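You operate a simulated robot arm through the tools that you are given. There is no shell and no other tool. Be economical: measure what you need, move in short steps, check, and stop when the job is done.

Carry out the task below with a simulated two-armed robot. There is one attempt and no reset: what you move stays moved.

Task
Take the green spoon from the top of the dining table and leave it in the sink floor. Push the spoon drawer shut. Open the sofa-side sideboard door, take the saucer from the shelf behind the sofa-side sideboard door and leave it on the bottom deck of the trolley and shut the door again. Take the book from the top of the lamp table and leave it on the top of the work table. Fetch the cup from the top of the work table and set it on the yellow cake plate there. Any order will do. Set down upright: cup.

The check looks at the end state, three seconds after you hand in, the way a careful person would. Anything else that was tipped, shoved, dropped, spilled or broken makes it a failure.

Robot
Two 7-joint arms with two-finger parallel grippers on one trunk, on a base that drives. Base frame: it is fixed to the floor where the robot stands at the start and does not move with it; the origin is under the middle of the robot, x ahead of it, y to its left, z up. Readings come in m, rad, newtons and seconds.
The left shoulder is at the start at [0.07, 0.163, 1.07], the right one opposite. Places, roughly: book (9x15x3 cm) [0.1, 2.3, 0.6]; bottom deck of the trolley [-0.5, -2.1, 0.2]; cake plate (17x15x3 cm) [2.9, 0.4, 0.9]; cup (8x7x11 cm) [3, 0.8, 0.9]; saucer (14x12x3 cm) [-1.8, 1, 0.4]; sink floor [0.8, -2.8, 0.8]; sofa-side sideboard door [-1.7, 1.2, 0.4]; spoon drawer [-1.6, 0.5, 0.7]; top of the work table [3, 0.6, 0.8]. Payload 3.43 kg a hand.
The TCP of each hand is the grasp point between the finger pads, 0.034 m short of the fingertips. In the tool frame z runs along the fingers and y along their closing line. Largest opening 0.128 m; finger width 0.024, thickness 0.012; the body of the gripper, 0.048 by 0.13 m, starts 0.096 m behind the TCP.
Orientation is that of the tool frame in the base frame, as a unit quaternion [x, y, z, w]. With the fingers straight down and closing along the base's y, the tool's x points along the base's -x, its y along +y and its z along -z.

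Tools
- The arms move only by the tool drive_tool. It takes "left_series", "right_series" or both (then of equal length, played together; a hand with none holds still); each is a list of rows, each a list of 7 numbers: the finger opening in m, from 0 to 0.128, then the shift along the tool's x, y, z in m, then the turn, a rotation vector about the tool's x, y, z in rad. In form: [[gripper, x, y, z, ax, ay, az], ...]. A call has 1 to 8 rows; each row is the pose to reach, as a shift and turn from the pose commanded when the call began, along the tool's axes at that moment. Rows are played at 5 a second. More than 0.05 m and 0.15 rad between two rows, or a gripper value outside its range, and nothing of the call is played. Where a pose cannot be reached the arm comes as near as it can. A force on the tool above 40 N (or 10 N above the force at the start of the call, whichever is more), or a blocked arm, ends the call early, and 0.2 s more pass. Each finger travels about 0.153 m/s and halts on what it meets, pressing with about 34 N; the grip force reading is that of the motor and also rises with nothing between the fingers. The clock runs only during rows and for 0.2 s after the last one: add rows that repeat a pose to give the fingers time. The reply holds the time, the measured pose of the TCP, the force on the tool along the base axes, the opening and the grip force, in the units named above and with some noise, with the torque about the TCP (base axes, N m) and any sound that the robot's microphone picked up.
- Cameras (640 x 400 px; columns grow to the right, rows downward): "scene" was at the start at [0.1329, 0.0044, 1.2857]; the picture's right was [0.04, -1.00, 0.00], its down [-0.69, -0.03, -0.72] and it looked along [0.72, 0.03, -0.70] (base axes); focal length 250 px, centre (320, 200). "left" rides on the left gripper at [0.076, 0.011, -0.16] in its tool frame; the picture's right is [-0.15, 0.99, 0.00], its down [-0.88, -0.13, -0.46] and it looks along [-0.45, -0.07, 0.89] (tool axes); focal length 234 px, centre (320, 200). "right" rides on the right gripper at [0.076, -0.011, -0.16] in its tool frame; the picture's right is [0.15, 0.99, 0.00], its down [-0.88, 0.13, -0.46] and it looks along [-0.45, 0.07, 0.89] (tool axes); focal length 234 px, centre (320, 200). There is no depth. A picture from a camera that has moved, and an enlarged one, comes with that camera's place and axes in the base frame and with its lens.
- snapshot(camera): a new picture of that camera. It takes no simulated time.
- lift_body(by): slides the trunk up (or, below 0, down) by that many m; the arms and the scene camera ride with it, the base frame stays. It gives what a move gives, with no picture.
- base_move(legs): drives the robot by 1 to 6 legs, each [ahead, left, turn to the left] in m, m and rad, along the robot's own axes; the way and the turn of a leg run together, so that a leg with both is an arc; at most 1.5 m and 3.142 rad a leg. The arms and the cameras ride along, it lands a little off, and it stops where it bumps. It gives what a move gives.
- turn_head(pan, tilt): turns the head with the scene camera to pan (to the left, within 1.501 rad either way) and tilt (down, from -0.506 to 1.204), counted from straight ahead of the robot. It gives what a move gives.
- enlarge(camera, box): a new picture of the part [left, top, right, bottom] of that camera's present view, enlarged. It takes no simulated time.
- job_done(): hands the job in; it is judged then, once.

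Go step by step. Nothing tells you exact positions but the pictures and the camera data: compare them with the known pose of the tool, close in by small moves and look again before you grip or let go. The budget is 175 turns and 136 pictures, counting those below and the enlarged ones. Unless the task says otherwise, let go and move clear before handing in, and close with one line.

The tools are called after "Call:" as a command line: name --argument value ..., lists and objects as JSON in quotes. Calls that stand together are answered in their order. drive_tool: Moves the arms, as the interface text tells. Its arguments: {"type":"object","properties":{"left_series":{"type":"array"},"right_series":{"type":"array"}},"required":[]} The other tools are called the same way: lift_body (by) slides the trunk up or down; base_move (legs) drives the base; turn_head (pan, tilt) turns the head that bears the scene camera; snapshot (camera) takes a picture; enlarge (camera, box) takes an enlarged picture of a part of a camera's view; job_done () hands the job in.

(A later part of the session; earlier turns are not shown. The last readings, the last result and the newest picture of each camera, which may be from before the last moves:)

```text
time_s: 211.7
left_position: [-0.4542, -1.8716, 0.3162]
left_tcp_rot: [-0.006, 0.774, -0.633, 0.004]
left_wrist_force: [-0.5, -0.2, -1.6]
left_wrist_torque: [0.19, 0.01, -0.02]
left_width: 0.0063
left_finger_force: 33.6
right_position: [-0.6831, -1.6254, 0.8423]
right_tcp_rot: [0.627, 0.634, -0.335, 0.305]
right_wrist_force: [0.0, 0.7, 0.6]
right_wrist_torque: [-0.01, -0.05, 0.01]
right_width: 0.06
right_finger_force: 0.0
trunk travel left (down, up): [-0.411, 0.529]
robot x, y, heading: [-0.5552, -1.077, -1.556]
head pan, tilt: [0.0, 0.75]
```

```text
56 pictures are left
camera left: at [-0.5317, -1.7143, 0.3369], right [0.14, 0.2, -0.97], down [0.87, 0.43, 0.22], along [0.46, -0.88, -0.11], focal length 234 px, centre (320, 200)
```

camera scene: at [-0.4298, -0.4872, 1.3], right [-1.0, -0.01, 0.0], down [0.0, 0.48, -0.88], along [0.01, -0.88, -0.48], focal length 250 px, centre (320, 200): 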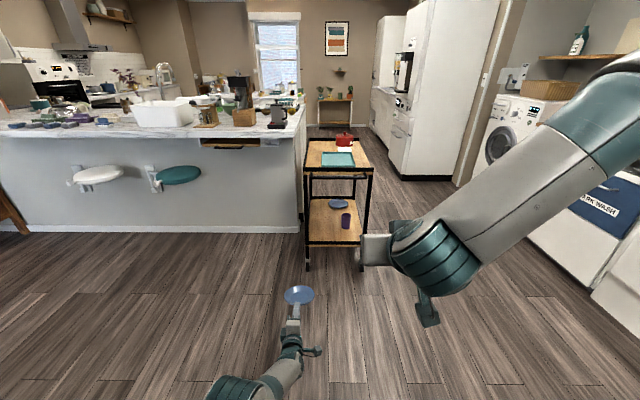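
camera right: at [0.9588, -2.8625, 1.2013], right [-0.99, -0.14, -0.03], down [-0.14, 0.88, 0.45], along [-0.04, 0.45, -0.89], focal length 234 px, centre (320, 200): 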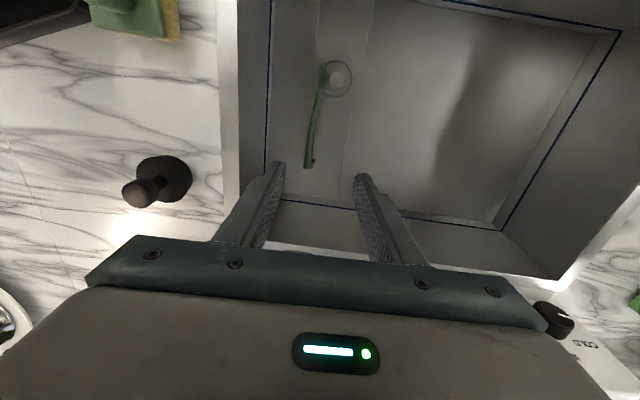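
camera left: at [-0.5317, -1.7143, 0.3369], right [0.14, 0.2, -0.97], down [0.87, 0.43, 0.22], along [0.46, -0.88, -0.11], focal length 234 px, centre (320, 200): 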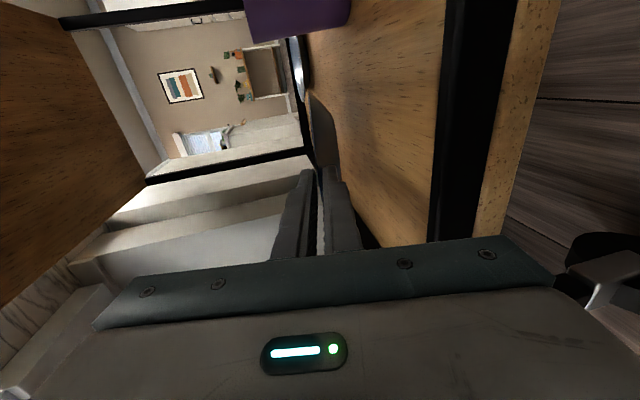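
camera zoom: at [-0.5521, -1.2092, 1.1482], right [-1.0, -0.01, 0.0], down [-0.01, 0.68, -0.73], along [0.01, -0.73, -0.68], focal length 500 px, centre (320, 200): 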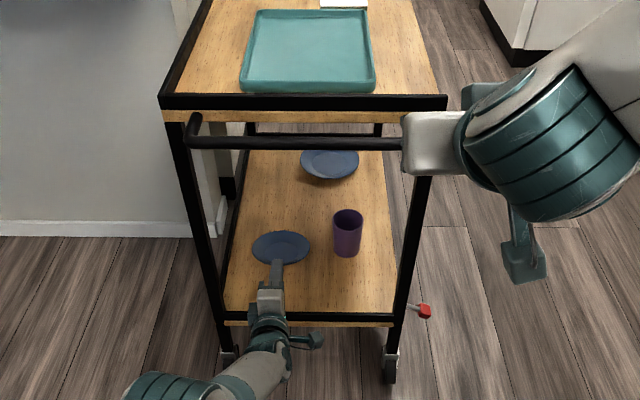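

The saucer is over a free spot, clear of the cup. Lowering step by step, watching the force.

Call:
lift_body --by -0.025

Call:
lift_body --by -0.01

Call:
enlarge --camera "left" --box '[220, 50, 460, 290]'

```text
time_s: 212.4
left_position: [-0.4544, -1.8715, 0.2914]
left_tcp_rot: [-0.005, 0.774, -0.633, 0.005]
left_wrist_force: [0.2, 1.1, -0.8]
left_wrist_torque: [0.15, 0.0, -0.02]
left_width: 0.0064
left_finger_force: 34.2
right_position: [-0.6829, -1.626, 0.8161]
right_tcp_rot: [0.627, 0.635, -0.335, 0.304]
right_wrist_force: [-0.8, 0.6, 0.5]
right_wrist_torque: [0.01, -0.01, 0.0]
right_width: 0.0599
right_finger_force: 0.0
trunk travel left (down, up): [-0.386, 0.554]
robot x, y, heading: [-0.5551, -1.0784, -1.559]
head pan, tilt: [0.0, 0.75]
```

```text
time_s: 213.0
left_position: [-0.4539, -1.8716, 0.2814]
left_tcp_rot: [-0.005, 0.774, -0.633, 0.004]
left_wrist_force: [0.2, 0.3, -1.0]
left_wrist_torque: [0.09, -0.01, -0.02]
left_width: 0.006
left_finger_force: 34.3
right_position: [-0.6834, -1.6244, 0.806]
right_tcp_rot: [0.626, 0.635, -0.334, 0.304]
right_wrist_force: [0.0, 0.0, -0.8]
right_wrist_torque: [-0.01, 0.02, -0.01]
right_width: 0.0602
right_finger_force: 0.0
trunk travel left (down, up): [-0.376, 0.564]
robot x, y, heading: [-0.5554, -1.0742, -1.554]
head pan, tilt: [0.0, 0.75]
```

```text
1.67 times, centred on (340, 170) of left
camera zoom: at [-0.5316, -1.7144, 0.3019], right [0.14, 0.2, -0.97], down [0.87, 0.43, 0.22], along [0.46, -0.88, -0.11], focal length 390 px, centre (287, 250)
```

zoom: 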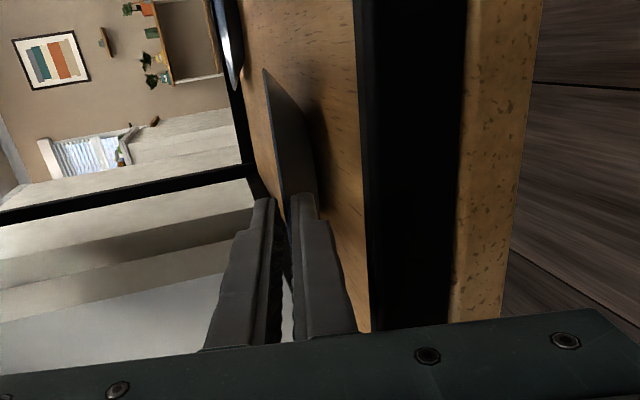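

Call:
lift_body --by -0.008

```text
time_s: 213.6
left_position: [-0.4543, -1.872, 0.2748]
left_tcp_rot: [-0.005, 0.774, -0.634, 0.004]
left_wrist_force: [0.9, -3.5, 3.2]
left_wrist_torque: [0.18, -0.07, 0.01]
left_width: 0.0055
left_finger_force: 33.7
right_position: [-0.6827, -1.6257, 0.8007]
right_tcp_rot: [0.626, 0.635, -0.334, 0.305]
right_wrist_force: [0.2, 0.3, 0.0]
right_wrist_torque: [0.01, -0.02, 0.0]
right_width: 0.06
right_finger_force: 0.0
trunk travel left (down, up): [-0.368, 0.572]
robot x, y, heading: [-0.5567, -1.0739, -1.56]
head pan, tilt: [0.0, 0.75]
```

Contact felt. I'll open slowly so the near rim settles.

Call:
drive_tool --left_series '[[0.01, 0, 0, 0, 0, 0, 0], [0.015, 0, 0, 0, 0, 0, 0], [0.02, 0, 0, 0, 0, 0, 0], [0.025, 0, 0, 0, 0, 0, 0], [0.03, 0, 0, 0, 0, 0, 0]]'

Call:
enlarge --camera "left" --box '[220, 50, 460, 290]'

```text
time_s: 214.8
left_position: [-0.4543, -1.8737, 0.2791]
left_tcp_rot: [-0.006, 0.771, -0.637, 0.004]
left_wrist_force: [2.0, -3.3, 27.8]
left_wrist_torque: [1.68, -0.38, -0.16]
left_width: 0.0137
left_finger_force: 0.1
right_position: [-0.6837, -1.6232, 0.8003]
right_tcp_rot: [0.626, 0.635, -0.335, 0.306]
right_wrist_force: [0.5, 0.0, 0.3]
right_wrist_torque: [0.0, -0.02, 0.0]
right_width: 0.0598
right_finger_force: 0.0
trunk travel left (down, up): [-0.368, 0.572]
robot x, y, heading: [-0.5563, -1.0776, -1.557]
head pan, tilt: [0.0, 0.75]
```

```text
1.67 times, centred on (340, 170) of left
camera zoom: at [-0.5318, -1.7156, 0.2977], right [0.14, 0.19, -0.97], down [0.87, 0.43, 0.22], along [0.46, -0.88, -0.1], focal length 390 px, centre (287, 250)
```

zoom: 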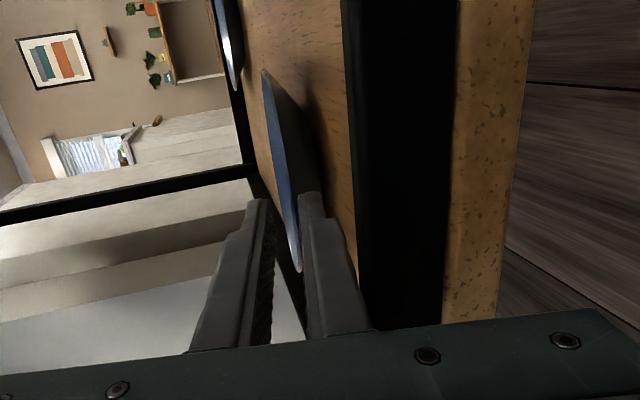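

The lower finger is resting on the deck's lip. I'll open with a slight lift and slide straight back out.

Call:
drive_tool --left_series '[[0.02, 0, -0.005, 0, 0, 0, 0], [0.026, 0, -0.008, 0, 0, 0, 0], [0.03, 0, -0.009, 0, 0, 0, 0], [0.03, 0, -0.009, -0.015, 0, 0, 0]]'

Call:
enlarge --camera "left" --box '[220, 50, 460, 290]'

```text
time_s: 215.8
left_position: [-0.4566, -1.8591, 0.2845]
left_tcp_rot: [-0.005, 0.774, -0.634, 0.004]
left_wrist_force: [-3.9, -5.8, 10.6]
left_wrist_torque: [0.34, -0.06, 0.07]
left_width: 0.0236
left_finger_force: 0.2
left hand out of reach, approached as far as the arm can: row 2, 3
right_position: [-0.6843, -1.6255, 0.7997]
right_tcp_rot: [0.627, 0.634, -0.335, 0.303]
right_wrist_force: [0.6, -0.5, -0.3]
right_wrist_torque: [0.03, -0.02, 0.02]
right_width: 0.06
right_finger_force: 0.1
trunk travel left (down, up): [-0.368, 0.572]
robot x, y, heading: [-0.5541, -1.0827, -1.565]
head pan, tilt: [0.0, 0.75]
```

```text
1.67 times, centred on (340, 170) of left
camera zoom: at [-0.5341, -1.7015, 0.3064], right [0.14, 0.2, -0.97], down [0.88, 0.43, 0.22], along [0.46, -0.88, -0.11], focal length 390 px, centre (287, 250)
```

zoom: 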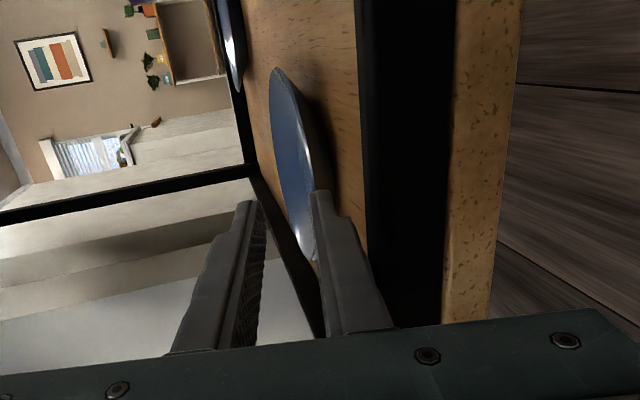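

Call:
drive_tool --left_series '[[0.026, 0, -0.011, -0.015, 0, 0, 0], [0.026, 0, -0.011, -0.03, 0, 0, 0], [0.026, 0, -0.011, -0.045, 0, 0, 0], [0.026, 0, -0.011, -0.06, 0, 0, 0], [0.026, 0, -0.011, -0.09, 0, 0, 0]]'

Call:
enlarge --camera "left" --box '[220, 0, 520, 250]'

```text
time_s: 216.8
left_position: [-0.4025, -1.8904, 0.4154]
left_tcp_rot: [0.005, 0.719, -0.694, 0.037]
left_wrist_force: [-0.2, 0.3, 1.2]
left_wrist_torque: [0.02, 0.02, 0.03]
left_width: 0.0259
left_finger_force: 0.2
right_position: [-0.6828, -1.6249, 0.7983]
right_tcp_rot: [0.626, 0.635, -0.335, 0.304]
right_wrist_force: [-0.3, -1.4, -0.8]
right_wrist_torque: [0.03, 0.0, 0.0]
right_width: 0.06
right_finger_force: 0.0
trunk travel left (down, up): [-0.368, 0.572]
robot x, y, heading: [-0.5578, -1.0772, -1.557]
head pan, tilt: [0.0, 0.75]
stopped in row 5 (left hand): the arm was blocked; the commanded pose is now the measured one
```

```text
1.60 times, centred on (370, 125) of left
camera zoom: at [-0.4841, -1.7337, 0.4055], right [0.2, 0.04, -0.98], down [0.85, 0.49, 0.2], along [0.49, -0.87, 0.06], focal length 375 px, centre (240, 320)
```

zoom: 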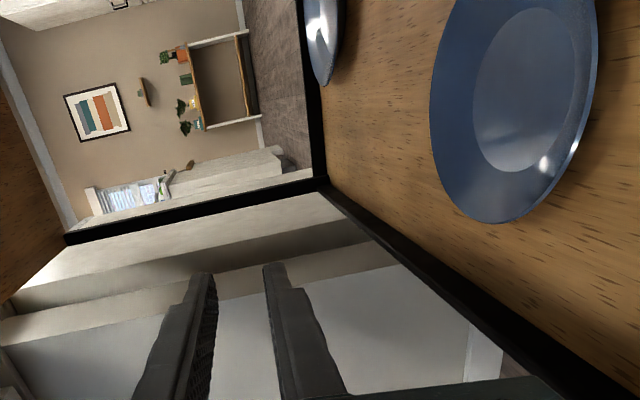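

The saucer now lies flat on the deck and the hand is free (the arm hopped up). I'll back the base straight out and check.

Call:
base_move --legs '[[-0.5, 0, 0]]'

Call:
enlarge --camera "scene" --box '[220, 60, 420, 260]'

```text
time_s: 219.8
left_position: [-0.4104, -1.3931, 0.4146]
left_tcp_rot: [0.006, 0.72, -0.693, 0.035]
left_wrist_force: [-0.2, 0.1, 0.0]
left_wrist_torque: [0.0, 0.0, 0.02]
left_width: 0.0259
left_finger_force: 0.1
right_position: [-0.6904, -1.1292, 0.7987]
right_tcp_rot: [0.627, 0.634, -0.335, 0.304]
right_wrist_force: [0.4, -0.3, -0.3]
right_wrist_torque: [-0.03, 0.0, -0.03]
right_width: 0.06
right_finger_force: 0.1
trunk travel left (down, up): [-0.368, 0.572]
robot x, y, heading: [-0.5614, -0.5829, -1.56]
head pan, tilt: [0.0, 0.75]
```

```text
2.00 times, centred on (320, 160) of scene
camera zoom: at [-0.5576, -0.7135, 1.1052], right [-1.0, -0.01, 0.0], down [-0.01, 0.68, -0.73], along [0.01, -0.73, -0.68], focal length 500 px, centre (320, 280)
```

zoom: 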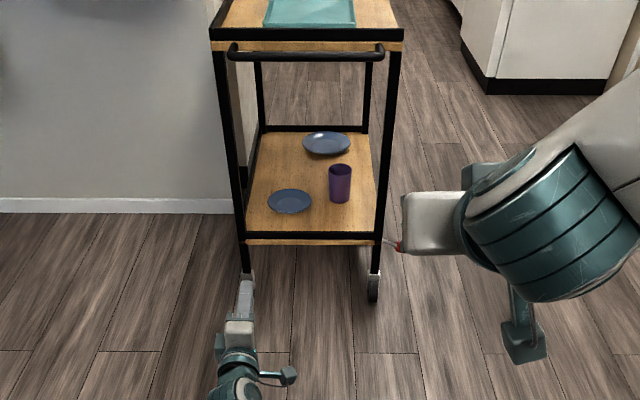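

The saucer rests well on the bottom deck. Now I'll raise the trunk and return both hands to tool-down poses before going back to shut the door.

Call:
lift_body --by 0.3

Call:
drive_tool --left_series '[[0.03, -0.017, -0.025, -0.032, -0.0863, 0.0863, 0.0863], [0.03, -0.034, -0.05, -0.064, -0.1726, 0.1726, 0.1726], [0.03, -0.051, -0.075, -0.096, -0.2589, 0.2589, 0.2589], [0.03, -0.068, -0.1, -0.128, -0.3452, 0.3452, 0.3452], [0.03, -0.085, -0.125, -0.16, -0.4315, 0.4315, 0.4315], [0.03, -0.102, -0.15, -0.192, -0.5178, 0.5178, 0.5178], [0.03, -0.119, -0.175, -0.224, -0.6041, 0.6041, 0.6041], [0.03, -0.136, -0.2, -0.256, -0.6904, 0.6904, 0.6904]]' --right_series '[[0.04, 0, 0, 0, 0, 0.118, 0], [0.02, 0, 0, 0, 0, 0.236, 0], [0.0, 0, 0, 0, 0, 0.354, 0], [0.0, 0, 0, 0, 0, 0.472, 0], [0.0, 0, 0, 0, 0, 0.59, 0], [0.0, 0, 0, 0, 0, 0.708, 0], [0.0, 0, 0, 0, 0, 0.826, 0], [0.0, 0, 0, 0, 0, 0.94, 0]]'

Call:
drive_tool --left_series '[[0.03, 0, 0, 0, -0.0863, 0.0863, 0.0863], [0.03, 0, 0, 0, -0.1726, 0.1726, 0.1726], [0.03, 0, 0, 0, -0.2589, 0.2589, 0.2589], [0.03, 0, 0, 0, -0.3452, 0.3452, 0.3452], [0.03, 0, 0, 0, -0.4315, 0.4315, 0.4315], [0.03, 0, 0, 0, -0.518, 0.518, 0.518]]'

```text
time_s: 222.8
left_position: [-0.4091, -1.3942, 0.7131]
left_tcp_rot: [0.006, 0.72, -0.693, 0.036]
left_wrist_force: [0.0, 0.2, 0.3]
left_wrist_torque: [-0.03, 0.0, 0.01]
left_width: 0.0259
left_finger_force: 0.0
right_position: [-0.6906, -1.1306, 1.0997]
right_tcp_rot: [0.627, 0.634, -0.335, 0.304]
right_wrist_force: [-0.7, -0.6, -0.9]
right_wrist_torque: [-0.01, 0.0, 0.0]
right_width: 0.06
right_finger_force: 0.0
trunk travel left (down, up): [-0.668, 0.272]
robot x, y, heading: [-0.5571, -0.5843, -1.563]
head pan, tilt: [0.0, 0.75]
```

```text
time_s: 224.6
left_position: [-0.295, -1.1408, 0.9294]
left_tcp_rot: [0.453, 0.831, -0.324, 0.022]
left_wrist_force: [-0.1, -0.6, 0.3]
left_wrist_torque: [-0.03, 0.06, 0.02]
left_width: 0.0297
left_finger_force: 0.0
right_position: [-0.6892, -1.1299, 1.0986]
right_tcp_rot: [0.711, 0.703, -0.014, -0.018]
right_wrist_force: [0.9, 0.9, -0.2]
right_wrist_torque: [0.01, 0.03, 0.01]
right_width: 0.0
right_finger_force: 33.0
trunk travel left (down, up): [-0.668, 0.272]
robot x, y, heading: [-0.5602, -0.5814, -1.563]
head pan, tilt: [0.0, 0.75]
```

```text
time_s: 226.0
left_position: [-0.2967, -1.1402, 0.9309]
left_tcp_rot: [0.691, 0.722, 0.035, 0.007]
left_wrist_force: [0.3, 0.8, 0.0]
left_wrist_torque: [0.0, 0.0, 0.01]
left_width: 0.03
left_finger_force: 0.2
right_position: [-0.6918, -1.1304, 1.099]
right_tcp_rot: [0.711, 0.703, -0.013, -0.016]
right_wrist_force: [-0.4, 0.4, -0.4]
right_wrist_torque: [0.01, 0.01, 0.01]
right_width: 0.0
right_finger_force: 32.6
trunk travel left (down, up): [-0.668, 0.272]
robot x, y, heading: [-0.5588, -0.5822, -1.562]
head pan, tilt: [0.0, 0.75]
```

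Both hands are tool-down now. Turning to face the sideboard and driving sideways to the sofa end.

Call:
base_move --legs '[[0, 0, -1.57], [0, -1.5, 0], [0.03, -0.42, 0]]'

Call:
turn_head --pan -0.2 --tilt 0.9

Call:
snapshot --camera "scene"

```text
time_s: 239.4
left_position: [-1.1658, 1.079, 0.9307]
left_tcp_rot: [0.999, 0.02, 0.019, 0.029]
left_wrist_force: [-0.6, 0.4, -1.1]
left_wrist_torque: [0.0, 0.01, 0.0]
left_width: 0.03
left_finger_force: 0.0
right_position: [-1.153, 1.4731, 1.0993]
right_tcp_rot: [1.0, -0.008, 0.001, -0.022]
right_wrist_force: [0.3, -0.5, 0.0]
right_wrist_torque: [0.0, -0.04, -0.01]
right_width: 0.0
right_finger_force: 33.3
trunk travel left (down, up): [-0.668, 0.272]
robot x, y, heading: [-0.606, 1.3408, -3.137]
head pan, tilt: [0.0, 0.75]
```

```text
time_s: 240.1
left_position: [-1.1666, 1.079, 0.9306]
left_tcp_rot: [0.999, 0.021, 0.019, 0.029]
left_wrist_force: [0.6, 0.0, -0.4]
left_wrist_torque: [0.01, 0.04, -0.06]
left_width: 0.0299
left_finger_force: 0.2
right_position: [-1.1534, 1.4725, 1.0994]
right_tcp_rot: [1.0, -0.007, 0.001, -0.023]
right_wrist_force: [-0.2, 0.1, -0.2]
right_wrist_torque: [-0.01, 0.0, 0.02]
right_width: 0.0001
right_finger_force: 32.6
trunk travel left (down, up): [-0.668, 0.272]
robot x, y, heading: [-0.6062, 1.3356, -3.136]
head pan, tilt: [-0.201, 0.901]
```

```text
50 pictures are left
camera scene: at [-0.7299, 1.3559, 1.3933], right [0.19, 0.98, 0.0], down [0.77, -0.15, -0.62], along [-0.61, 0.12, -0.78], focal length 250 px, centre (320, 200)
```

scene: 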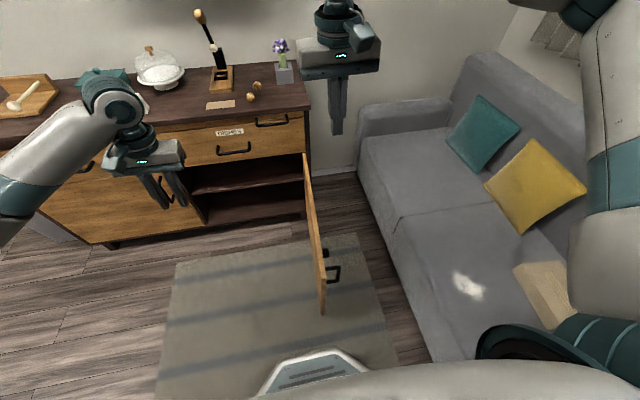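

Door: hinge at [-1.63, 1.46], free end at about [-1.04, 1.42]. I'll pitch the right hand forward-down and move it above the sofa-side of the door, keeping the left hand high.

Call:
drive_tool --right_series '[[0, -0.015, -0.01, 0.006, 0, -0.118, 0], [0, -0.03, -0.02, 0.012, 0, -0.236, 0], [0, -0.045, -0.03, 0.018, 0, -0.354, 0], [0, -0.06, -0.04, 0.025, 0, -0.472, 0], [0, -0.075, -0.05, 0.031, 0, -0.59, 0], [0, -0.09, -0.06, 0.037, 0, -0.708, 0], [0, -0.105, -0.07, 0.043, 0, -0.826, 0], [0, -0.12, -0.08, 0.05, 0, -0.94, 0]]' --left_series '[[0.03, 0.02, 0, -0.025, 0, 0, 0], [0.03, 0.04, 0, -0.05, 0, 0, 0], [0.03, 0.06, 0, -0.075, 0, 0, 0], [0.03, 0.08, 0, -0.1, 0, 0, 0], [0.03, 0.1, 0, -0.125, 0, 0, 0], [0.03, 0.12, 0, -0.15, 0, 0, 0], [0.03, 0.14, 0, -0.175, 0, 0, 0], [0.03, 0.16, 0, -0.2, 0, 0, 0]]'

Call:
lift_body --by -0.3

```text
time_s: 241.9
left_position: [-1.012, 1.0998, 1.1358]
left_tcp_rot: [0.999, 0.02, 0.018, 0.031]
left_wrist_force: [1.3, 0.4, -0.8]
left_wrist_torque: [0.03, -0.01, 0.02]
left_width: 0.0303
left_finger_force: 0.2
right_position: [-1.2717, 1.5581, 1.0537]
right_tcp_rot: [0.891, 0.004, -0.453, -0.022]
right_wrist_force: [-1.5, -0.2, 0.2]
right_wrist_torque: [-0.04, 0.02, 0.06]
right_width: 0.0
right_finger_force: 32.6
trunk travel left (down, up): [-0.668, 0.272]
robot x, y, heading: [-0.6038, 1.3409, -3.134]
head pan, tilt: [-0.201, 0.901]
```

```text
time_s: 244.9
left_position: [-1.0126, 1.0978, 0.8366]
left_tcp_rot: [0.999, 0.021, 0.019, 0.029]
left_wrist_force: [0.3, -0.4, -0.1]
left_wrist_torque: [-0.04, 0.01, -0.01]
left_width: 0.0303
left_finger_force: 0.1
right_position: [-1.2703, 1.5557, 0.7512]
right_tcp_rot: [0.892, 0.003, -0.452, -0.023]
right_wrist_force: [0.2, 0.4, 0.1]
right_wrist_torque: [0.04, -0.02, -0.03]
right_width: 0.0001
right_finger_force: 32.9
trunk travel left (down, up): [-0.368, 0.572]
robot x, y, heading: [-0.6044, 1.3388, -3.137]
head pan, tilt: [-0.201, 0.901]
```

Call:
drive_tool --right_series '[[0, 0.036, 0, 0.026, 0, 0, 0], [0, 0.071, 0, 0.052, 0, 0, 0], [0, 0.107, 0, 0.077, 0, 0, 0], [0, 0.142, 0, 0.103, 0, 0, 0], [0, 0.178, 0, 0.129, 0, 0, 0]]'

Call:
snapshot --camera "scene"

```text
time_s: 246.1
left_position: [-1.0134, 1.0986, 0.8373]
left_tcp_rot: [0.999, 0.021, 0.019, 0.03]
left_wrist_force: [-0.5, 0.3, -0.3]
left_wrist_torque: [-0.02, -0.03, 0.02]
left_width: 0.0302
left_finger_force: 0.0
right_position: [-1.2687, 1.5445, 0.5872]
right_tcp_rot: [0.893, 0.008, -0.45, -0.011]
right_wrist_force: [-0.1, 0.1, 0.7]
right_wrist_torque: [-0.02, -0.01, 0.05]
right_width: 0.0
right_finger_force: 33.5
right hand out of reach, approached as far as the arm can: row 4, 5
trunk travel left (down, up): [-0.368, 0.572]
robot x, y, heading: [-0.6034, 1.3381, -3.133]
head pan, tilt: [-0.201, 0.901]
```

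```text
49 pictures are left
camera scene: at [-0.7296, 1.3567, 1.0932], right [0.19, 0.98, 0.0], down [0.77, -0.15, -0.62], along [-0.61, 0.12, -0.78], focal length 250 px, centre (320, 200)
```

scene: 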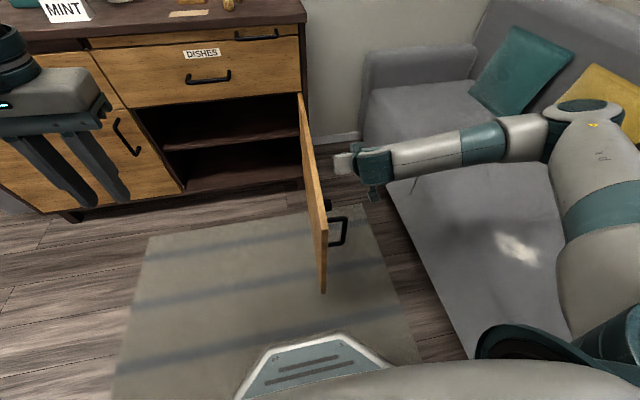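

Call:
lift_body --by -0.07

Call:
base_move --legs '[[0, 0.15, 0]]'

Call:
snapshot --camera "scene"

```text
time_s: 247.2
left_position: [-1.0124, 1.0985, 0.7663]
left_tcp_rot: [0.999, 0.02, 0.019, 0.03]
left_wrist_force: [1.0, 0.5, 0.3]
left_wrist_torque: [0.0, 0.03, -0.02]
left_width: 0.0299
left_finger_force: 0.2
right_position: [-1.2674, 1.5437, 0.5179]
right_tcp_rot: [0.893, 0.01, -0.45, -0.01]
right_wrist_force: [-0.6, -1.0, 0.5]
right_wrist_torque: [0.01, -0.02, -0.02]
right_width: 0.0002
right_finger_force: 32.9
trunk travel left (down, up): [-0.298, 0.642]
robot x, y, heading: [-0.6058, 1.3431, -3.138]
head pan, tilt: [-0.201, 0.901]
```

```text
time_s: 248.6
left_position: [-1.0121, 0.949, 0.7664]
left_tcp_rot: [0.999, 0.02, 0.019, 0.029]
left_wrist_force: [-0.3, -0.8, -0.7]
left_wrist_torque: [-0.01, -0.02, -0.01]
left_width: 0.0302
left_finger_force: 0.0
right_position: [-1.2666, 1.3951, 0.5173]
right_tcp_rot: [0.893, 0.009, -0.45, -0.011]
right_wrist_force: [1.1, 0.0, 1.3]
right_wrist_torque: [0.01, -0.02, -0.05]
right_width: 0.0001
right_finger_force: 33.3
trunk travel left (down, up): [-0.298, 0.642]
robot x, y, heading: [-0.6025, 1.1881, -3.135]
head pan, tilt: [-0.201, 0.901]
```

```text
48 pictures are left
camera scene: at [-0.7289, 1.2055, 1.0232], right [0.19, 0.98, 0.0], down [0.77, -0.15, -0.62], along [-0.61, 0.12, -0.78], focal length 250 px, centre (320, 200)
```

scene: 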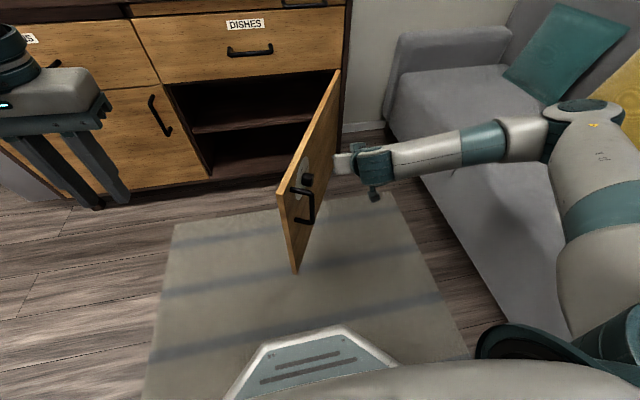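

The door swings with the hand. I'll continue along an arc that stays inside the dial's radius.

Call:
base_move --legs '[[0, 0.1, 0], [0.09, 0.1, 0], [0.12, 0.06, 0]]'

Call:
snapshot --camera "scene"

```text
time_s: 251.5
left_position: [-1.2214, 0.6863, 0.7655]
left_tcp_rot: [0.999, 0.021, 0.019, 0.029]
left_wrist_force: [-0.7, -0.1, 0.4]
left_wrist_torque: [-0.02, 0.02, 0.0]
left_width: 0.0301
left_finger_force: 0.1
right_position: [-1.4748, 1.1341, 0.5155]
right_tcp_rot: [0.893, 0.01, -0.45, -0.011]
right_wrist_force: [-0.3, -0.1, -0.2]
right_wrist_torque: [0.01, 0.01, -0.04]
right_width: 0.0
right_finger_force: 32.0
trunk travel left (down, up): [-0.298, 0.642]
robot x, y, heading: [-0.8154, 0.9293, -3.131]
head pan, tilt: [-0.201, 0.901]
```

```text
47 pictures are left
camera scene: at [-0.9379, 0.9447, 1.0231], right [0.19, 0.98, 0.0], down [0.77, -0.15, -0.62], along [-0.61, 0.12, -0.78], focal length 250 px, centre (320, 200)
```

scene: 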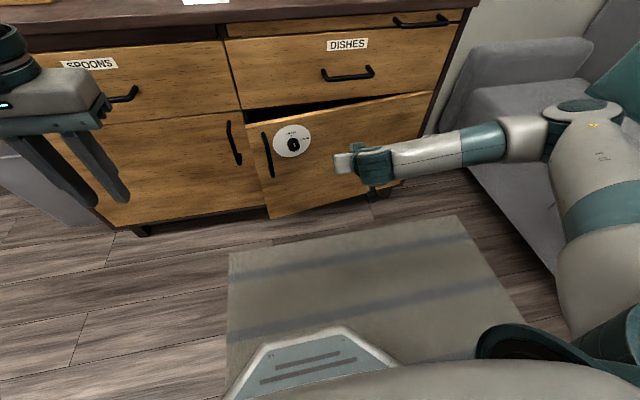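

Almost closed. Push straight in.

Call:
base_move --legs '[[0.16, 0, 0]]'

Call:
snapshot --camera "scene"

```text
time_s: 252.9
left_position: [-1.3579, 0.6876, 0.7662]
left_tcp_rot: [0.999, 0.02, 0.018, 0.028]
left_wrist_force: [0.0, -0.1, 0.3]
left_wrist_torque: [-0.03, -0.02, 0.0]
left_width: 0.0298
left_finger_force: 0.0
right_position: [-1.6071, 1.1325, 0.5152]
right_tcp_rot: [0.896, 0.01, -0.445, -0.009]
right_wrist_force: [0.5, 0.7, -0.3]
right_wrist_torque: [0.0, 0.01, -0.01]
right_width: 0.0
right_finger_force: 33.1
trunk travel left (down, up): [-0.298, 0.642]
robot x, y, heading: [-0.9519, 0.9292, -3.136]
head pan, tilt: [-0.201, 0.901]
stopped in leg 1: the force on the tool passed its limit (the readings are from after the stop); the commanded pose is now the measured one
```

```text
46 pictures are left
camera scene: at [-1.0753, 0.9445, 1.0231], right [0.19, 0.98, 0.0], down [0.77, -0.15, -0.62], along [-0.61, 0.12, -0.78], focal length 250 px, centre (320, 200)
```

scene: 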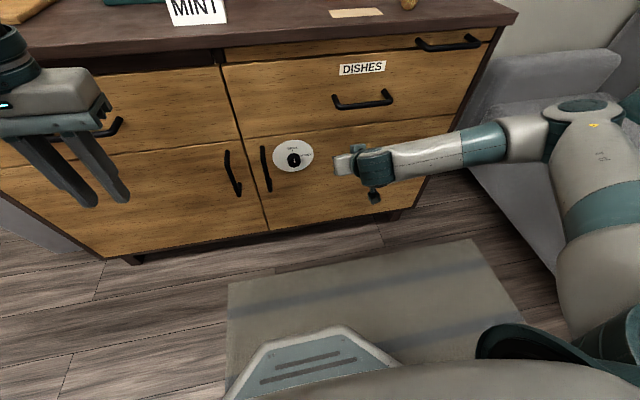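

The door is flush. I'll back away, restore the right hand to tool-down, raise the trunk, and verify both fronts.

Call:
base_move --legs '[[-0.4, 0, 0]]'

Call:
lift_body --by 0.35

Call:
drive_tool --right_series '[[0.02, 0.01, 0, -0.014, 0, 0.118, 0], [0.05, 0.02, 0, -0.028, 0, 0.236, 0], [0.08, 0.03, 0, -0.042, 0, 0.354, 0], [0.1, 0.04, 0, -0.056, 0, 0.472, 0], [0.12, 0.05, 0, -0.07, 0, 0.59, 0], [0.128, 0.06, 0, -0.084, 0, 0.708, 0], [0.128, 0.07, 0, -0.098, 0, 0.826, 0], [0.128, 0.08, 0, -0.112, 0, 0.93, 0]]'

Call:
turn_head --pan 0.0 --tilt 0.6

Call:
snapshot --camera "scene"

```text
time_s: 255.4
left_position: [-0.9566, 0.6886, 0.7665]
left_tcp_rot: [0.999, 0.019, 0.019, 0.029]
left_wrist_force: [-0.4, 0.3, -0.1]
left_wrist_torque: [-0.02, 0.02, 0.0]
left_width: 0.0299
left_finger_force: 0.2
right_position: [-1.2048, 1.135, 0.515]
right_tcp_rot: [0.895, 0.009, -0.445, -0.01]
right_wrist_force: [0.0, -0.7, -1.0]
right_wrist_torque: [-0.01, -0.01, 0.0]
right_width: 0.0
right_finger_force: 32.9
trunk travel left (down, up): [-0.298, 0.642]
robot x, y, heading: [-0.5505, 0.9331, -3.139]
head pan, tilt: [-0.201, 0.901]
```

```text
time_s: 258.8
left_position: [-0.9561, 0.6885, 1.1158]
left_tcp_rot: [0.999, 0.02, 0.019, 0.029]
left_wrist_force: [-0.9, -0.4, 0.1]
left_wrist_torque: [0.01, -0.01, -0.03]
left_width: 0.0301
left_finger_force: 0.0
right_position: [-1.2048, 1.1341, 0.8657]
right_tcp_rot: [0.896, 0.01, -0.445, -0.01]
right_wrist_force: [0.9, -0.1, 0.5]
right_wrist_torque: [-0.01, 0.0, 0.01]
right_width: 0.0002
right_finger_force: 33.4
trunk travel left (down, up): [-0.648, 0.292]
robot x, y, heading: [-0.5497, 0.9292, -3.14]
head pan, tilt: [-0.201, 0.901]
```

```text
time_s: 260.6
left_position: [-0.956, 0.6888, 1.1159]
left_tcp_rot: [0.999, 0.02, 0.019, 0.03]
left_wrist_force: [1.1, 0.5, 0.0]
left_wrist_torque: [0.01, 0.0, 0.05]
left_width: 0.0302
left_finger_force: 0.1
right_position: [-1.067, 1.1358, 0.8696]
right_tcp_rot: [1.0, 0.006, 0.004, -0.013]
right_wrist_force: [-0.7, 0.4, 0.5]
right_wrist_torque: [0.02, -0.01, 0.0]
right_width: 0.1281
right_finger_force: 0.1
trunk travel left (down, up): [-0.648, 0.292]
robot x, y, heading: [-0.5505, 0.9308, -3.14]
head pan, tilt: [-0.201, 0.901]
```

```text
time_s: 261.4
left_position: [-0.9566, 0.689, 1.1158]
left_tcp_rot: [0.999, 0.019, 0.019, 0.029]
left_wrist_force: [-0.1, 0.7, 0.3]
left_wrist_torque: [0.0, -0.01, -0.02]
left_width: 0.0301
left_finger_force: 0.1
right_position: [-1.0686, 1.1359, 0.8692]
right_tcp_rot: [1.0, 0.004, 0.004, -0.013]
right_wrist_force: [0.0, -0.3, 0.1]
right_wrist_torque: [-0.02, -0.02, 0.04]
right_width: 0.1279
right_finger_force: 0.2
trunk travel left (down, up): [-0.648, 0.292]
robot x, y, heading: [-0.5458, 0.9306, -3.136]
head pan, tilt: [0.0, 0.6]
```

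```text
45 pictures are left
camera scene: at [-0.6867, 0.9314, 1.3979], right [0.0, 1.0, 0.0], down [0.57, 0.0, -0.82], along [-0.82, 0.0, -0.57], focal length 250 px, centre (320, 200)
```

scene: 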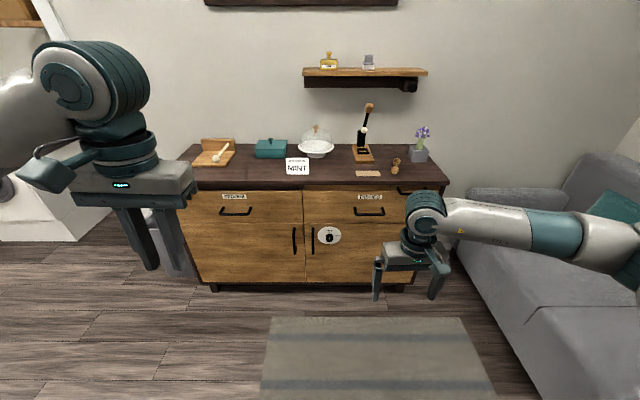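

Both drawer and door are shut. Now turn toward the lamp table for the book.

Call:
base_move --legs '[[-0.25, 0, 0], [0, 0, -1.57]]'

Call:
turn_head --pan -0.2 --tilt 0.5

Call:
snapshot --camera "scene"

```text
time_s: 267.1
left_position: [-0.5395, 1.3393, 1.1163]
left_tcp_rot: [0.72, -0.693, -0.008, 0.034]
left_wrist_force: [0.2, -0.7, 0.8]
left_wrist_torque: [0.03, 0.03, 0.0]
left_width: 0.0301
left_finger_force: 0.1
right_position: [-0.093, 1.4511, 0.8688]
right_tcp_rot: [0.709, -0.705, 0.011, -0.007]
right_wrist_force: [-0.3, -0.7, 0.2]
right_wrist_torque: [-0.01, -0.02, 0.0]
right_width: 0.1278
right_finger_force: 0.1
trunk travel left (down, up): [-0.648, 0.292]
robot x, y, heading: [-0.3014, 0.9322, 1.577]
head pan, tilt: [0.0, 0.6]
```

```text
time_s: 267.8
left_position: [-0.5397, 1.3391, 1.1145]
left_tcp_rot: [0.72, -0.693, -0.007, 0.035]
left_wrist_force: [-0.2, 0.8, 0.1]
left_wrist_torque: [0.0, 0.02, -0.01]
left_width: 0.0301
left_finger_force: 0.1
right_position: [-0.0924, 1.4508, 0.8687]
right_tcp_rot: [0.71, -0.704, 0.012, -0.007]
right_wrist_force: [0.0, -0.1, -0.5]
right_wrist_torque: [-0.01, -0.02, -0.01]
right_width: 0.128
right_finger_force: 0.2
trunk travel left (down, up): [-0.648, 0.292]
robot x, y, heading: [-0.2998, 0.9325, 1.576]
head pan, tilt: [-0.201, 0.499]
```

```text
44 pictures are left
camera scene: at [-0.2803, 1.0727, 1.4071], right [0.98, -0.2, 0.0], down [-0.09, -0.47, -0.88], along [0.17, 0.86, -0.48], focal length 250 px, centre (320, 200)
```

scene: 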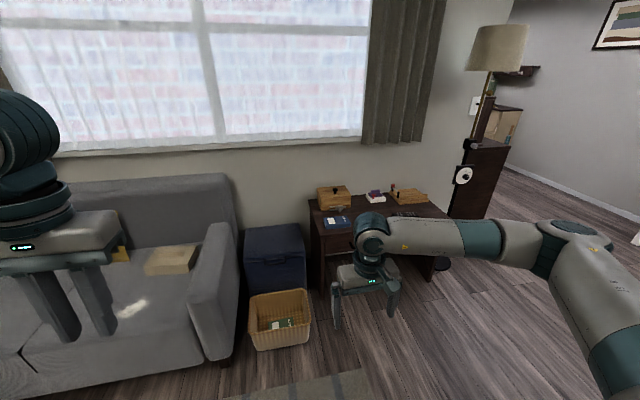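

Call:
enlarge --camera "scene" --box '[290, 170, 450, 270]'

```text
4.00 times, centred on (370, 220) of scene
camera zoom: at [-0.2803, 1.0727, 1.4071], right [0.98, -0.2, 0.0], down [-0.09, -0.47, -0.88], along [0.17, 0.86, -0.48], focal length 1001 px, centre (120, 120)
```

zoom: 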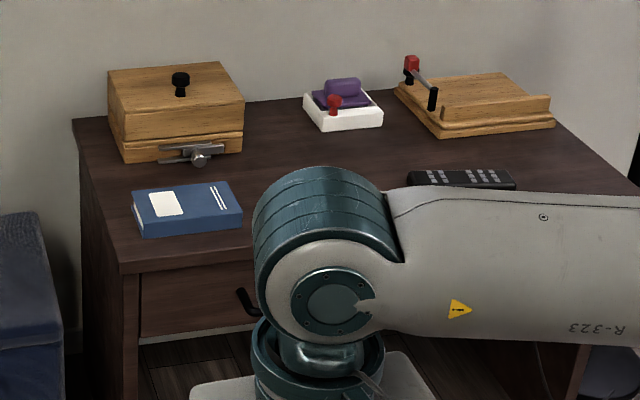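

The blue book lies near [0.05, 2.23, ~0.6], long side along x, so the fingers must close along y. I'll try turning the right wrist the other way (clockwise) by 90°.

Call:
drive_tool --right_series '[[0.128, 0, 0, 0, 0, 0, 0.145], [0.128, 0, 0, 0, 0, 0, 0.29], [0.128, 0, 0, 0, 0, 0, 0.435], [0.128, 0, 0, 0, 0, 0, 0.58], [0.128, 0, 0, 0, 0, 0, 0.725], [0.128, 0, 0, 0, 0, 0, 0.87], [0.128, 0, 0, 0, 0, 0, 1.015], [0.128, 0, 0, 0, 0, 0, 1.16]]'

Call:
drive_tool --right_series '[[0.128, 0, 0, 0, 0, 0, 0.14], [0.128, 0, 0, 0, 0, 0, 0.28], [0.128, 0, 0, 0, 0, 0, 0.41]]'

```text
time_s: 269.6
left_position: [-0.5397, 1.3397, 1.1152]
left_tcp_rot: [0.72, -0.693, -0.007, 0.034]
left_wrist_force: [0.0, -0.8, 0.4]
left_wrist_torque: [-0.03, -0.01, 0.01]
left_width: 0.03
left_finger_force: 0.1
right_position: [-0.0928, 1.4503, 0.8684]
right_tcp_rot: [-0.207, 0.978, -0.007, 0.012]
right_wrist_force: [0.3, -0.3, -0.5]
right_wrist_torque: [0.02, 0.01, -0.01]
right_width: 0.128
right_finger_force: 0.1
trunk travel left (down, up): [-0.648, 0.292]
robot x, y, heading: [-0.2965, 0.9326, 1.571]
head pan, tilt: [-0.201, 0.499]
```

```text
time_s: 270.4
left_position: [-0.5409, 1.3398, 1.1145]
left_tcp_rot: [0.72, -0.693, -0.008, 0.035]
left_wrist_force: [1.1, 0.7, -0.8]
left_wrist_torque: [0.01, 0.0, -0.01]
left_width: 0.03
left_finger_force: 0.1
right_position: [-0.0925, 1.4509, 0.869]
right_tcp_rot: [-0.003, 1.0, -0.003, 0.014]
right_wrist_force: [-1.1, 0.1, 0.0]
right_wrist_torque: [0.01, -0.01, 0.0]
right_width: 0.1282
right_finger_force: 0.1
trunk travel left (down, up): [-0.648, 0.292]
robot x, y, heading: [-0.298, 0.9319, 1.573]
head pan, tilt: [-0.201, 0.499]
```

That works: fingers now close along y. Drive closer to the table.

Call:
base_move --legs '[[0.57, -0.145, 0]]'

Call:
drive_tool --right_series '[[0.128, 0, 0.04, 0, 0, 0, 0], [0.128, 0, 0.08, 0, 0, 0, 0], [0.128, 0, 0.12, 0, 0, 0, 0]]'

Call:
snapshot --camera "right"

```text
time_s: 273.7
left_position: [-0.3953, 1.9028, 1.1161]
left_tcp_rot: [0.719, -0.694, -0.008, 0.034]
left_wrist_force: [0.0, -0.1, 0.1]
left_wrist_torque: [-0.01, -0.02, 0.0]
left_width: 0.0301
left_finger_force: 0.2
right_position: [0.0516, 2.0133, 0.8684]
right_tcp_rot: [-0.004, 1.0, -0.003, 0.014]
right_wrist_force: [-0.3, -0.2, -0.4]
right_wrist_torque: [-0.04, 0.0, -0.03]
right_width: 0.128
right_finger_force: 0.2
trunk travel left (down, up): [-0.648, 0.292]
robot x, y, heading: [-0.1531, 1.4996, 1.57]
head pan, tilt: [-0.201, 0.499]
```

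```text
time_s: 274.5
left_position: [-0.3956, 1.9031, 1.1143]
left_tcp_rot: [0.719, -0.694, -0.007, 0.034]
left_wrist_force: [-0.1, 0.1, -0.5]
left_wrist_torque: [0.01, 0.02, 0.04]
left_width: 0.0301
left_finger_force: 0.0
right_position: [0.0482, 2.1319, 0.8682]
right_tcp_rot: [-0.003, 1.0, -0.004, 0.014]
right_wrist_force: [-0.4, -0.2, -0.3]
right_wrist_torque: [0.01, 0.01, 0.01]
right_width: 0.128
right_finger_force: 0.0
trunk travel left (down, up): [-0.648, 0.292]
robot x, y, heading: [-0.1532, 1.4945, 1.566]
head pan, tilt: [-0.201, 0.499]
```

```text
42 pictures are left
camera right: at [-0.0294, 2.122, 1.0257], right [-0.15, 0.99, -0.01], down [0.87, 0.14, 0.48], along [0.47, 0.06, -0.88], focal length 234 px, centre (320, 200)
```

right: 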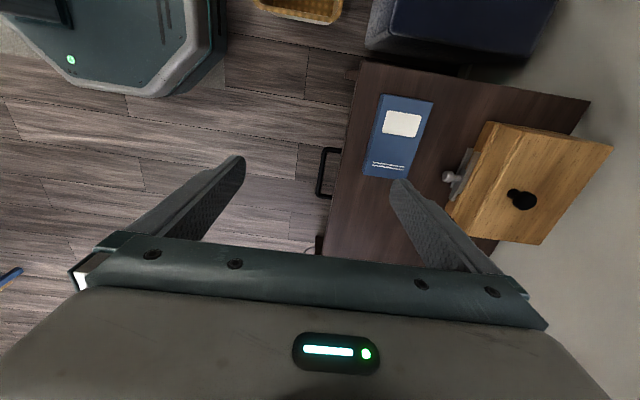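

Book top centre is at about [0.055, 2.28, 0.573], rotated ~5° clockwise. I'll position above it and then lower.

Call:
base_move --legs '[[0.08, 0, 0]]'

Call:
drive_tool --right_series '[[0.128, 0, 0.035, 0, 0, 0, 0.045], [0.128, 0, 0.068, 0, 0, 0, 0.09]]'

Call:
lift_body --by -0.18

Call:
snapshot --camera "right"

```text
time_s: 275.6
left_position: [-0.3942, 1.9819, 1.1153]
left_tcp_rot: [0.719, -0.694, -0.007, 0.034]
left_wrist_force: [0.4, 1.1, -0.1]
left_wrist_torque: [0.0, 0.03, 0.0]
left_width: 0.0299
left_finger_force: 0.0
right_position: [0.0498, 2.2114, 0.8672]
right_tcp_rot: [-0.003, 1.0, -0.004, 0.013]
right_wrist_force: [-0.2, -1.1, -0.1]
right_wrist_torque: [-0.04, 0.02, -0.02]
right_width: 0.1283
right_finger_force: 0.0
trunk travel left (down, up): [-0.648, 0.292]
robot x, y, heading: [-0.1541, 1.5731, 1.569]
head pan, tilt: [-0.201, 0.499]
```

```text
time_s: 276.2
left_position: [-0.3957, 1.9843, 1.115]
left_tcp_rot: [0.719, -0.694, -0.006, 0.034]
left_wrist_force: [-0.1, -0.6, 0.0]
left_wrist_torque: [-0.02, 0.0, 0.0]
left_width: 0.0299
left_finger_force: 0.0
right_position: [0.0493, 2.2806, 0.8669]
right_tcp_rot: [0.042, 0.999, -0.004, 0.014]
right_wrist_force: [0.3, 0.9, 0.3]
right_wrist_torque: [-0.01, -0.01, 0.03]
right_width: 0.1279
right_finger_force: 0.0
trunk travel left (down, up): [-0.648, 0.292]
robot x, y, heading: [-0.1548, 1.574, 1.569]
head pan, tilt: [-0.201, 0.499]
```

```text
time_s: 278.2
left_position: [-0.3947, 1.9827, 0.9361]
left_tcp_rot: [0.719, -0.694, -0.007, 0.034]
left_wrist_force: [0.0, 0.3, 0.4]
left_wrist_torque: [0.01, -0.03, -0.02]
left_width: 0.0299
left_finger_force: 0.2
right_position: [0.0495, 2.2796, 0.689]
right_tcp_rot: [0.042, 0.999, -0.003, 0.014]
right_wrist_force: [-0.3, 0.1, 0.6]
right_wrist_torque: [0.0, -0.02, 0.0]
right_width: 0.128
right_finger_force: 0.1
trunk travel left (down, up): [-0.468, 0.472]
robot x, y, heading: [-0.1569, 1.5767, 1.576]
head pan, tilt: [-0.201, 0.499]
```

```text
41 pictures are left
camera right: at [-0.0299, 2.2756, 0.846], right [-0.06, 1.0, -0.01], down [0.88, 0.06, 0.48], along [0.48, 0.02, -0.88], focal length 234 px, centre (320, 200)
```

right: 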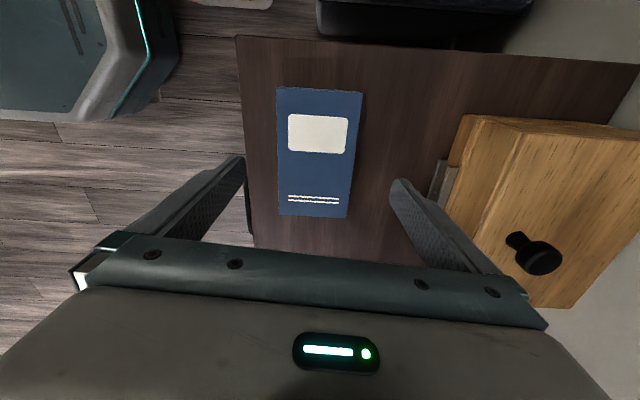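

Well aligned. Lower to the book's sides and close.

Call:
lift_body --by -0.1

Call:
drive_tool --right_series '[[0.11, 0, 0, 0, 0, 0, 0], [0.09, 0, 0, 0, 0, 0, 0], [0.07, 0, 0, 0, 0, 0, 0], [0.06, 0, 0, 0, 0, 0, 0], [0.06, 0, 0, 0, 0, 0, 0]]'

Call:
lift_body --by 0.1

Call:
snapshot --camera "right"

```text
time_s: 279.5
left_position: [-0.3954, 1.9802, 0.8368]
left_tcp_rot: [0.719, -0.694, -0.009, 0.033]
left_wrist_force: [0.3, 0.2, -0.6]
left_wrist_torque: [0.0, 0.04, 0.0]
left_width: 0.0301
left_finger_force: 0.2
right_position: [0.0506, 2.2798, 0.5945]
right_tcp_rot: [0.042, 0.999, 0.0, 0.012]
right_wrist_force: [4.7, 5.0, 34.8]
right_wrist_torque: [-2.12, 0.43, 0.28]
right_width: 0.1245
right_finger_force: 0.0
trunk travel left (down, up): [-0.368, 0.572]
robot x, y, heading: [-0.1555, 1.5742, 1.571]
head pan, tilt: [-0.201, 0.499]
```

```text
time_s: 280.1
left_position: [-0.3951, 1.9822, 0.8359]
left_tcp_rot: [0.719, -0.694, -0.008, 0.034]
left_wrist_force: [-0.8, -0.2, 1.3]
left_wrist_torque: [0.0, -0.01, 0.0]
left_width: 0.0301
left_finger_force: 0.1
right_position: [0.0486, 2.2792, 0.5952]
right_tcp_rot: [0.042, 0.999, -0.001, 0.012]
right_wrist_force: [0.2, 0.2, 21.9]
right_wrist_torque: [-1.16, 0.41, 0.23]
right_width: 0.0893
right_finger_force: 17.1
trunk travel left (down, up): [-0.368, 0.572]
robot x, y, heading: [-0.156, 1.5742, 1.569]
head pan, tilt: [-0.201, 0.499]
stopped in row 3 (right hand): the force on the tool passed its limit (the readings are from after the stop); the commanded pose is now the measured one
```

```text
time_s: 281.5
left_position: [-0.3951, 1.9829, 0.9366]
left_tcp_rot: [0.719, -0.694, -0.007, 0.034]
left_wrist_force: [-0.1, -0.8, 0.9]
left_wrist_torque: [0.01, -0.02, 0.01]
left_width: 0.03
left_finger_force: 0.1
right_position: [0.0492, 2.2809, 0.6893]
right_tcp_rot: [0.042, 0.999, -0.003, 0.012]
right_wrist_force: [-0.1, 0.6, -2.2]
right_wrist_torque: [0.0, 0.06, -0.02]
right_width: 0.0887
right_finger_force: 34.1
trunk travel left (down, up): [-0.468, 0.472]
robot x, y, heading: [-0.1525, 1.5744, 1.573]
head pan, tilt: [-0.201, 0.499]
```

```text
40 pictures are left
camera right: at [-0.03, 2.2757, 0.8471], right [-0.06, 1.0, -0.01], down [0.88, 0.06, 0.48], along [0.48, 0.02, -0.88], focal length 234 px, centre (320, 200)
```

right: 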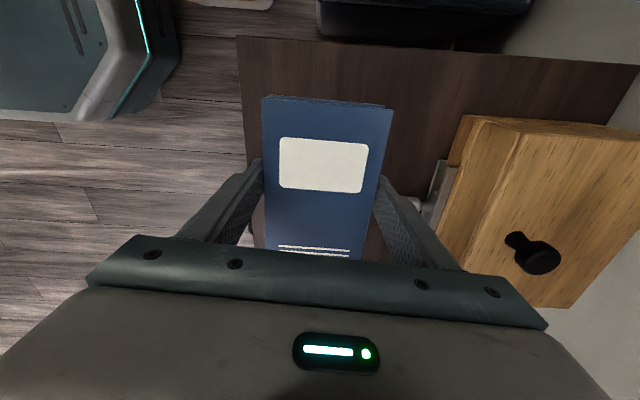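

The book is gripped (8.9 cm). I'll raise it, back away and turn toward the work table.

Call:
lift_body --by 0.38

Call:
base_move --legs '[[-0.35, 0, 0], [0, 0, -1.57]]'

Call:
turn_head --pan -0.1 --tilt 0.5

Call:
snapshot --camera "scene"

```text
time_s: 285.1
left_position: [-0.3951, 1.9818, 1.3161]
left_tcp_rot: [0.719, -0.694, -0.007, 0.034]
left_wrist_force: [0.6, 0.3, -0.2]
left_wrist_torque: [-0.01, -0.01, 0.01]
left_width: 0.03
left_finger_force: 0.1
right_position: [0.0488, 2.2803, 1.0702]
right_tcp_rot: [0.042, 0.999, -0.003, 0.012]
right_wrist_force: [-0.3, -0.1, -2.4]
right_wrist_torque: [-0.03, 0.06, 0.0]
right_width: 0.0884
right_finger_force: 33.9
trunk travel left (down, up): [-0.848, 0.092]
robot x, y, heading: [-0.1527, 1.5741, 1.567]
head pan, tilt: [-0.201, 0.499]
```

```text
time_s: 291.3
left_position: [0.2571, 1.4627, 1.316]
left_tcp_rot: [-0.012, 0.999, 0.029, -0.019]
left_wrist_force: [-0.8, 0.3, -0.8]
left_wrist_torque: [-0.02, -0.01, 0.03]
left_width: 0.0302
left_finger_force: 0.1
right_position: [0.5501, 1.0165, 1.0703]
right_tcp_rot: [0.739, 0.674, -0.01, 0.007]
right_wrist_force: [-0.7, -0.1, -2.4]
right_wrist_torque: [0.04, 0.03, 0.0]
right_width: 0.0882
right_finger_force: 33.5
trunk travel left (down, up): [-0.848, 0.092]
robot x, y, heading: [-0.1531, 1.2233, -0.011]
head pan, tilt: [-0.201, 0.499]
```

```text
time_s: 291.9
left_position: [0.2564, 1.4627, 1.316]
left_tcp_rot: [-0.013, 0.999, 0.03, -0.018]
left_wrist_force: [1.0, 0.7, -0.4]
left_wrist_torque: [-0.02, 0.01, 0.02]
left_width: 0.0301
left_finger_force: 0.0
right_position: [0.5498, 1.0145, 1.0688]
right_tcp_rot: [0.739, 0.673, -0.011, 0.007]
right_wrist_force: [-0.1, -0.1, -2.1]
right_wrist_torque: [0.04, -0.01, -0.02]
right_width: 0.0883
right_finger_force: 34.0
trunk travel left (down, up): [-0.848, 0.092]
robot x, y, heading: [-0.1527, 1.2241, -0.011]
head pan, tilt: [-0.099, 0.499]
```

```text
39 pictures are left
camera scene: at [-0.0123, 1.2158, 1.6071], right [-0.11, -0.99, 0.0], down [-0.48, 0.05, -0.88], along [0.87, -0.1, -0.48], focal length 250 px, centre (320, 200)
```

scene: 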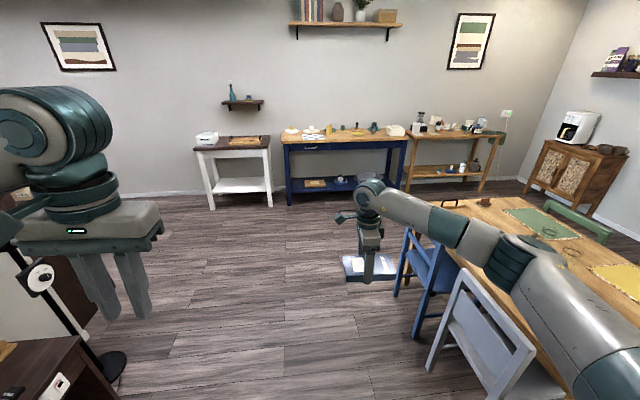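

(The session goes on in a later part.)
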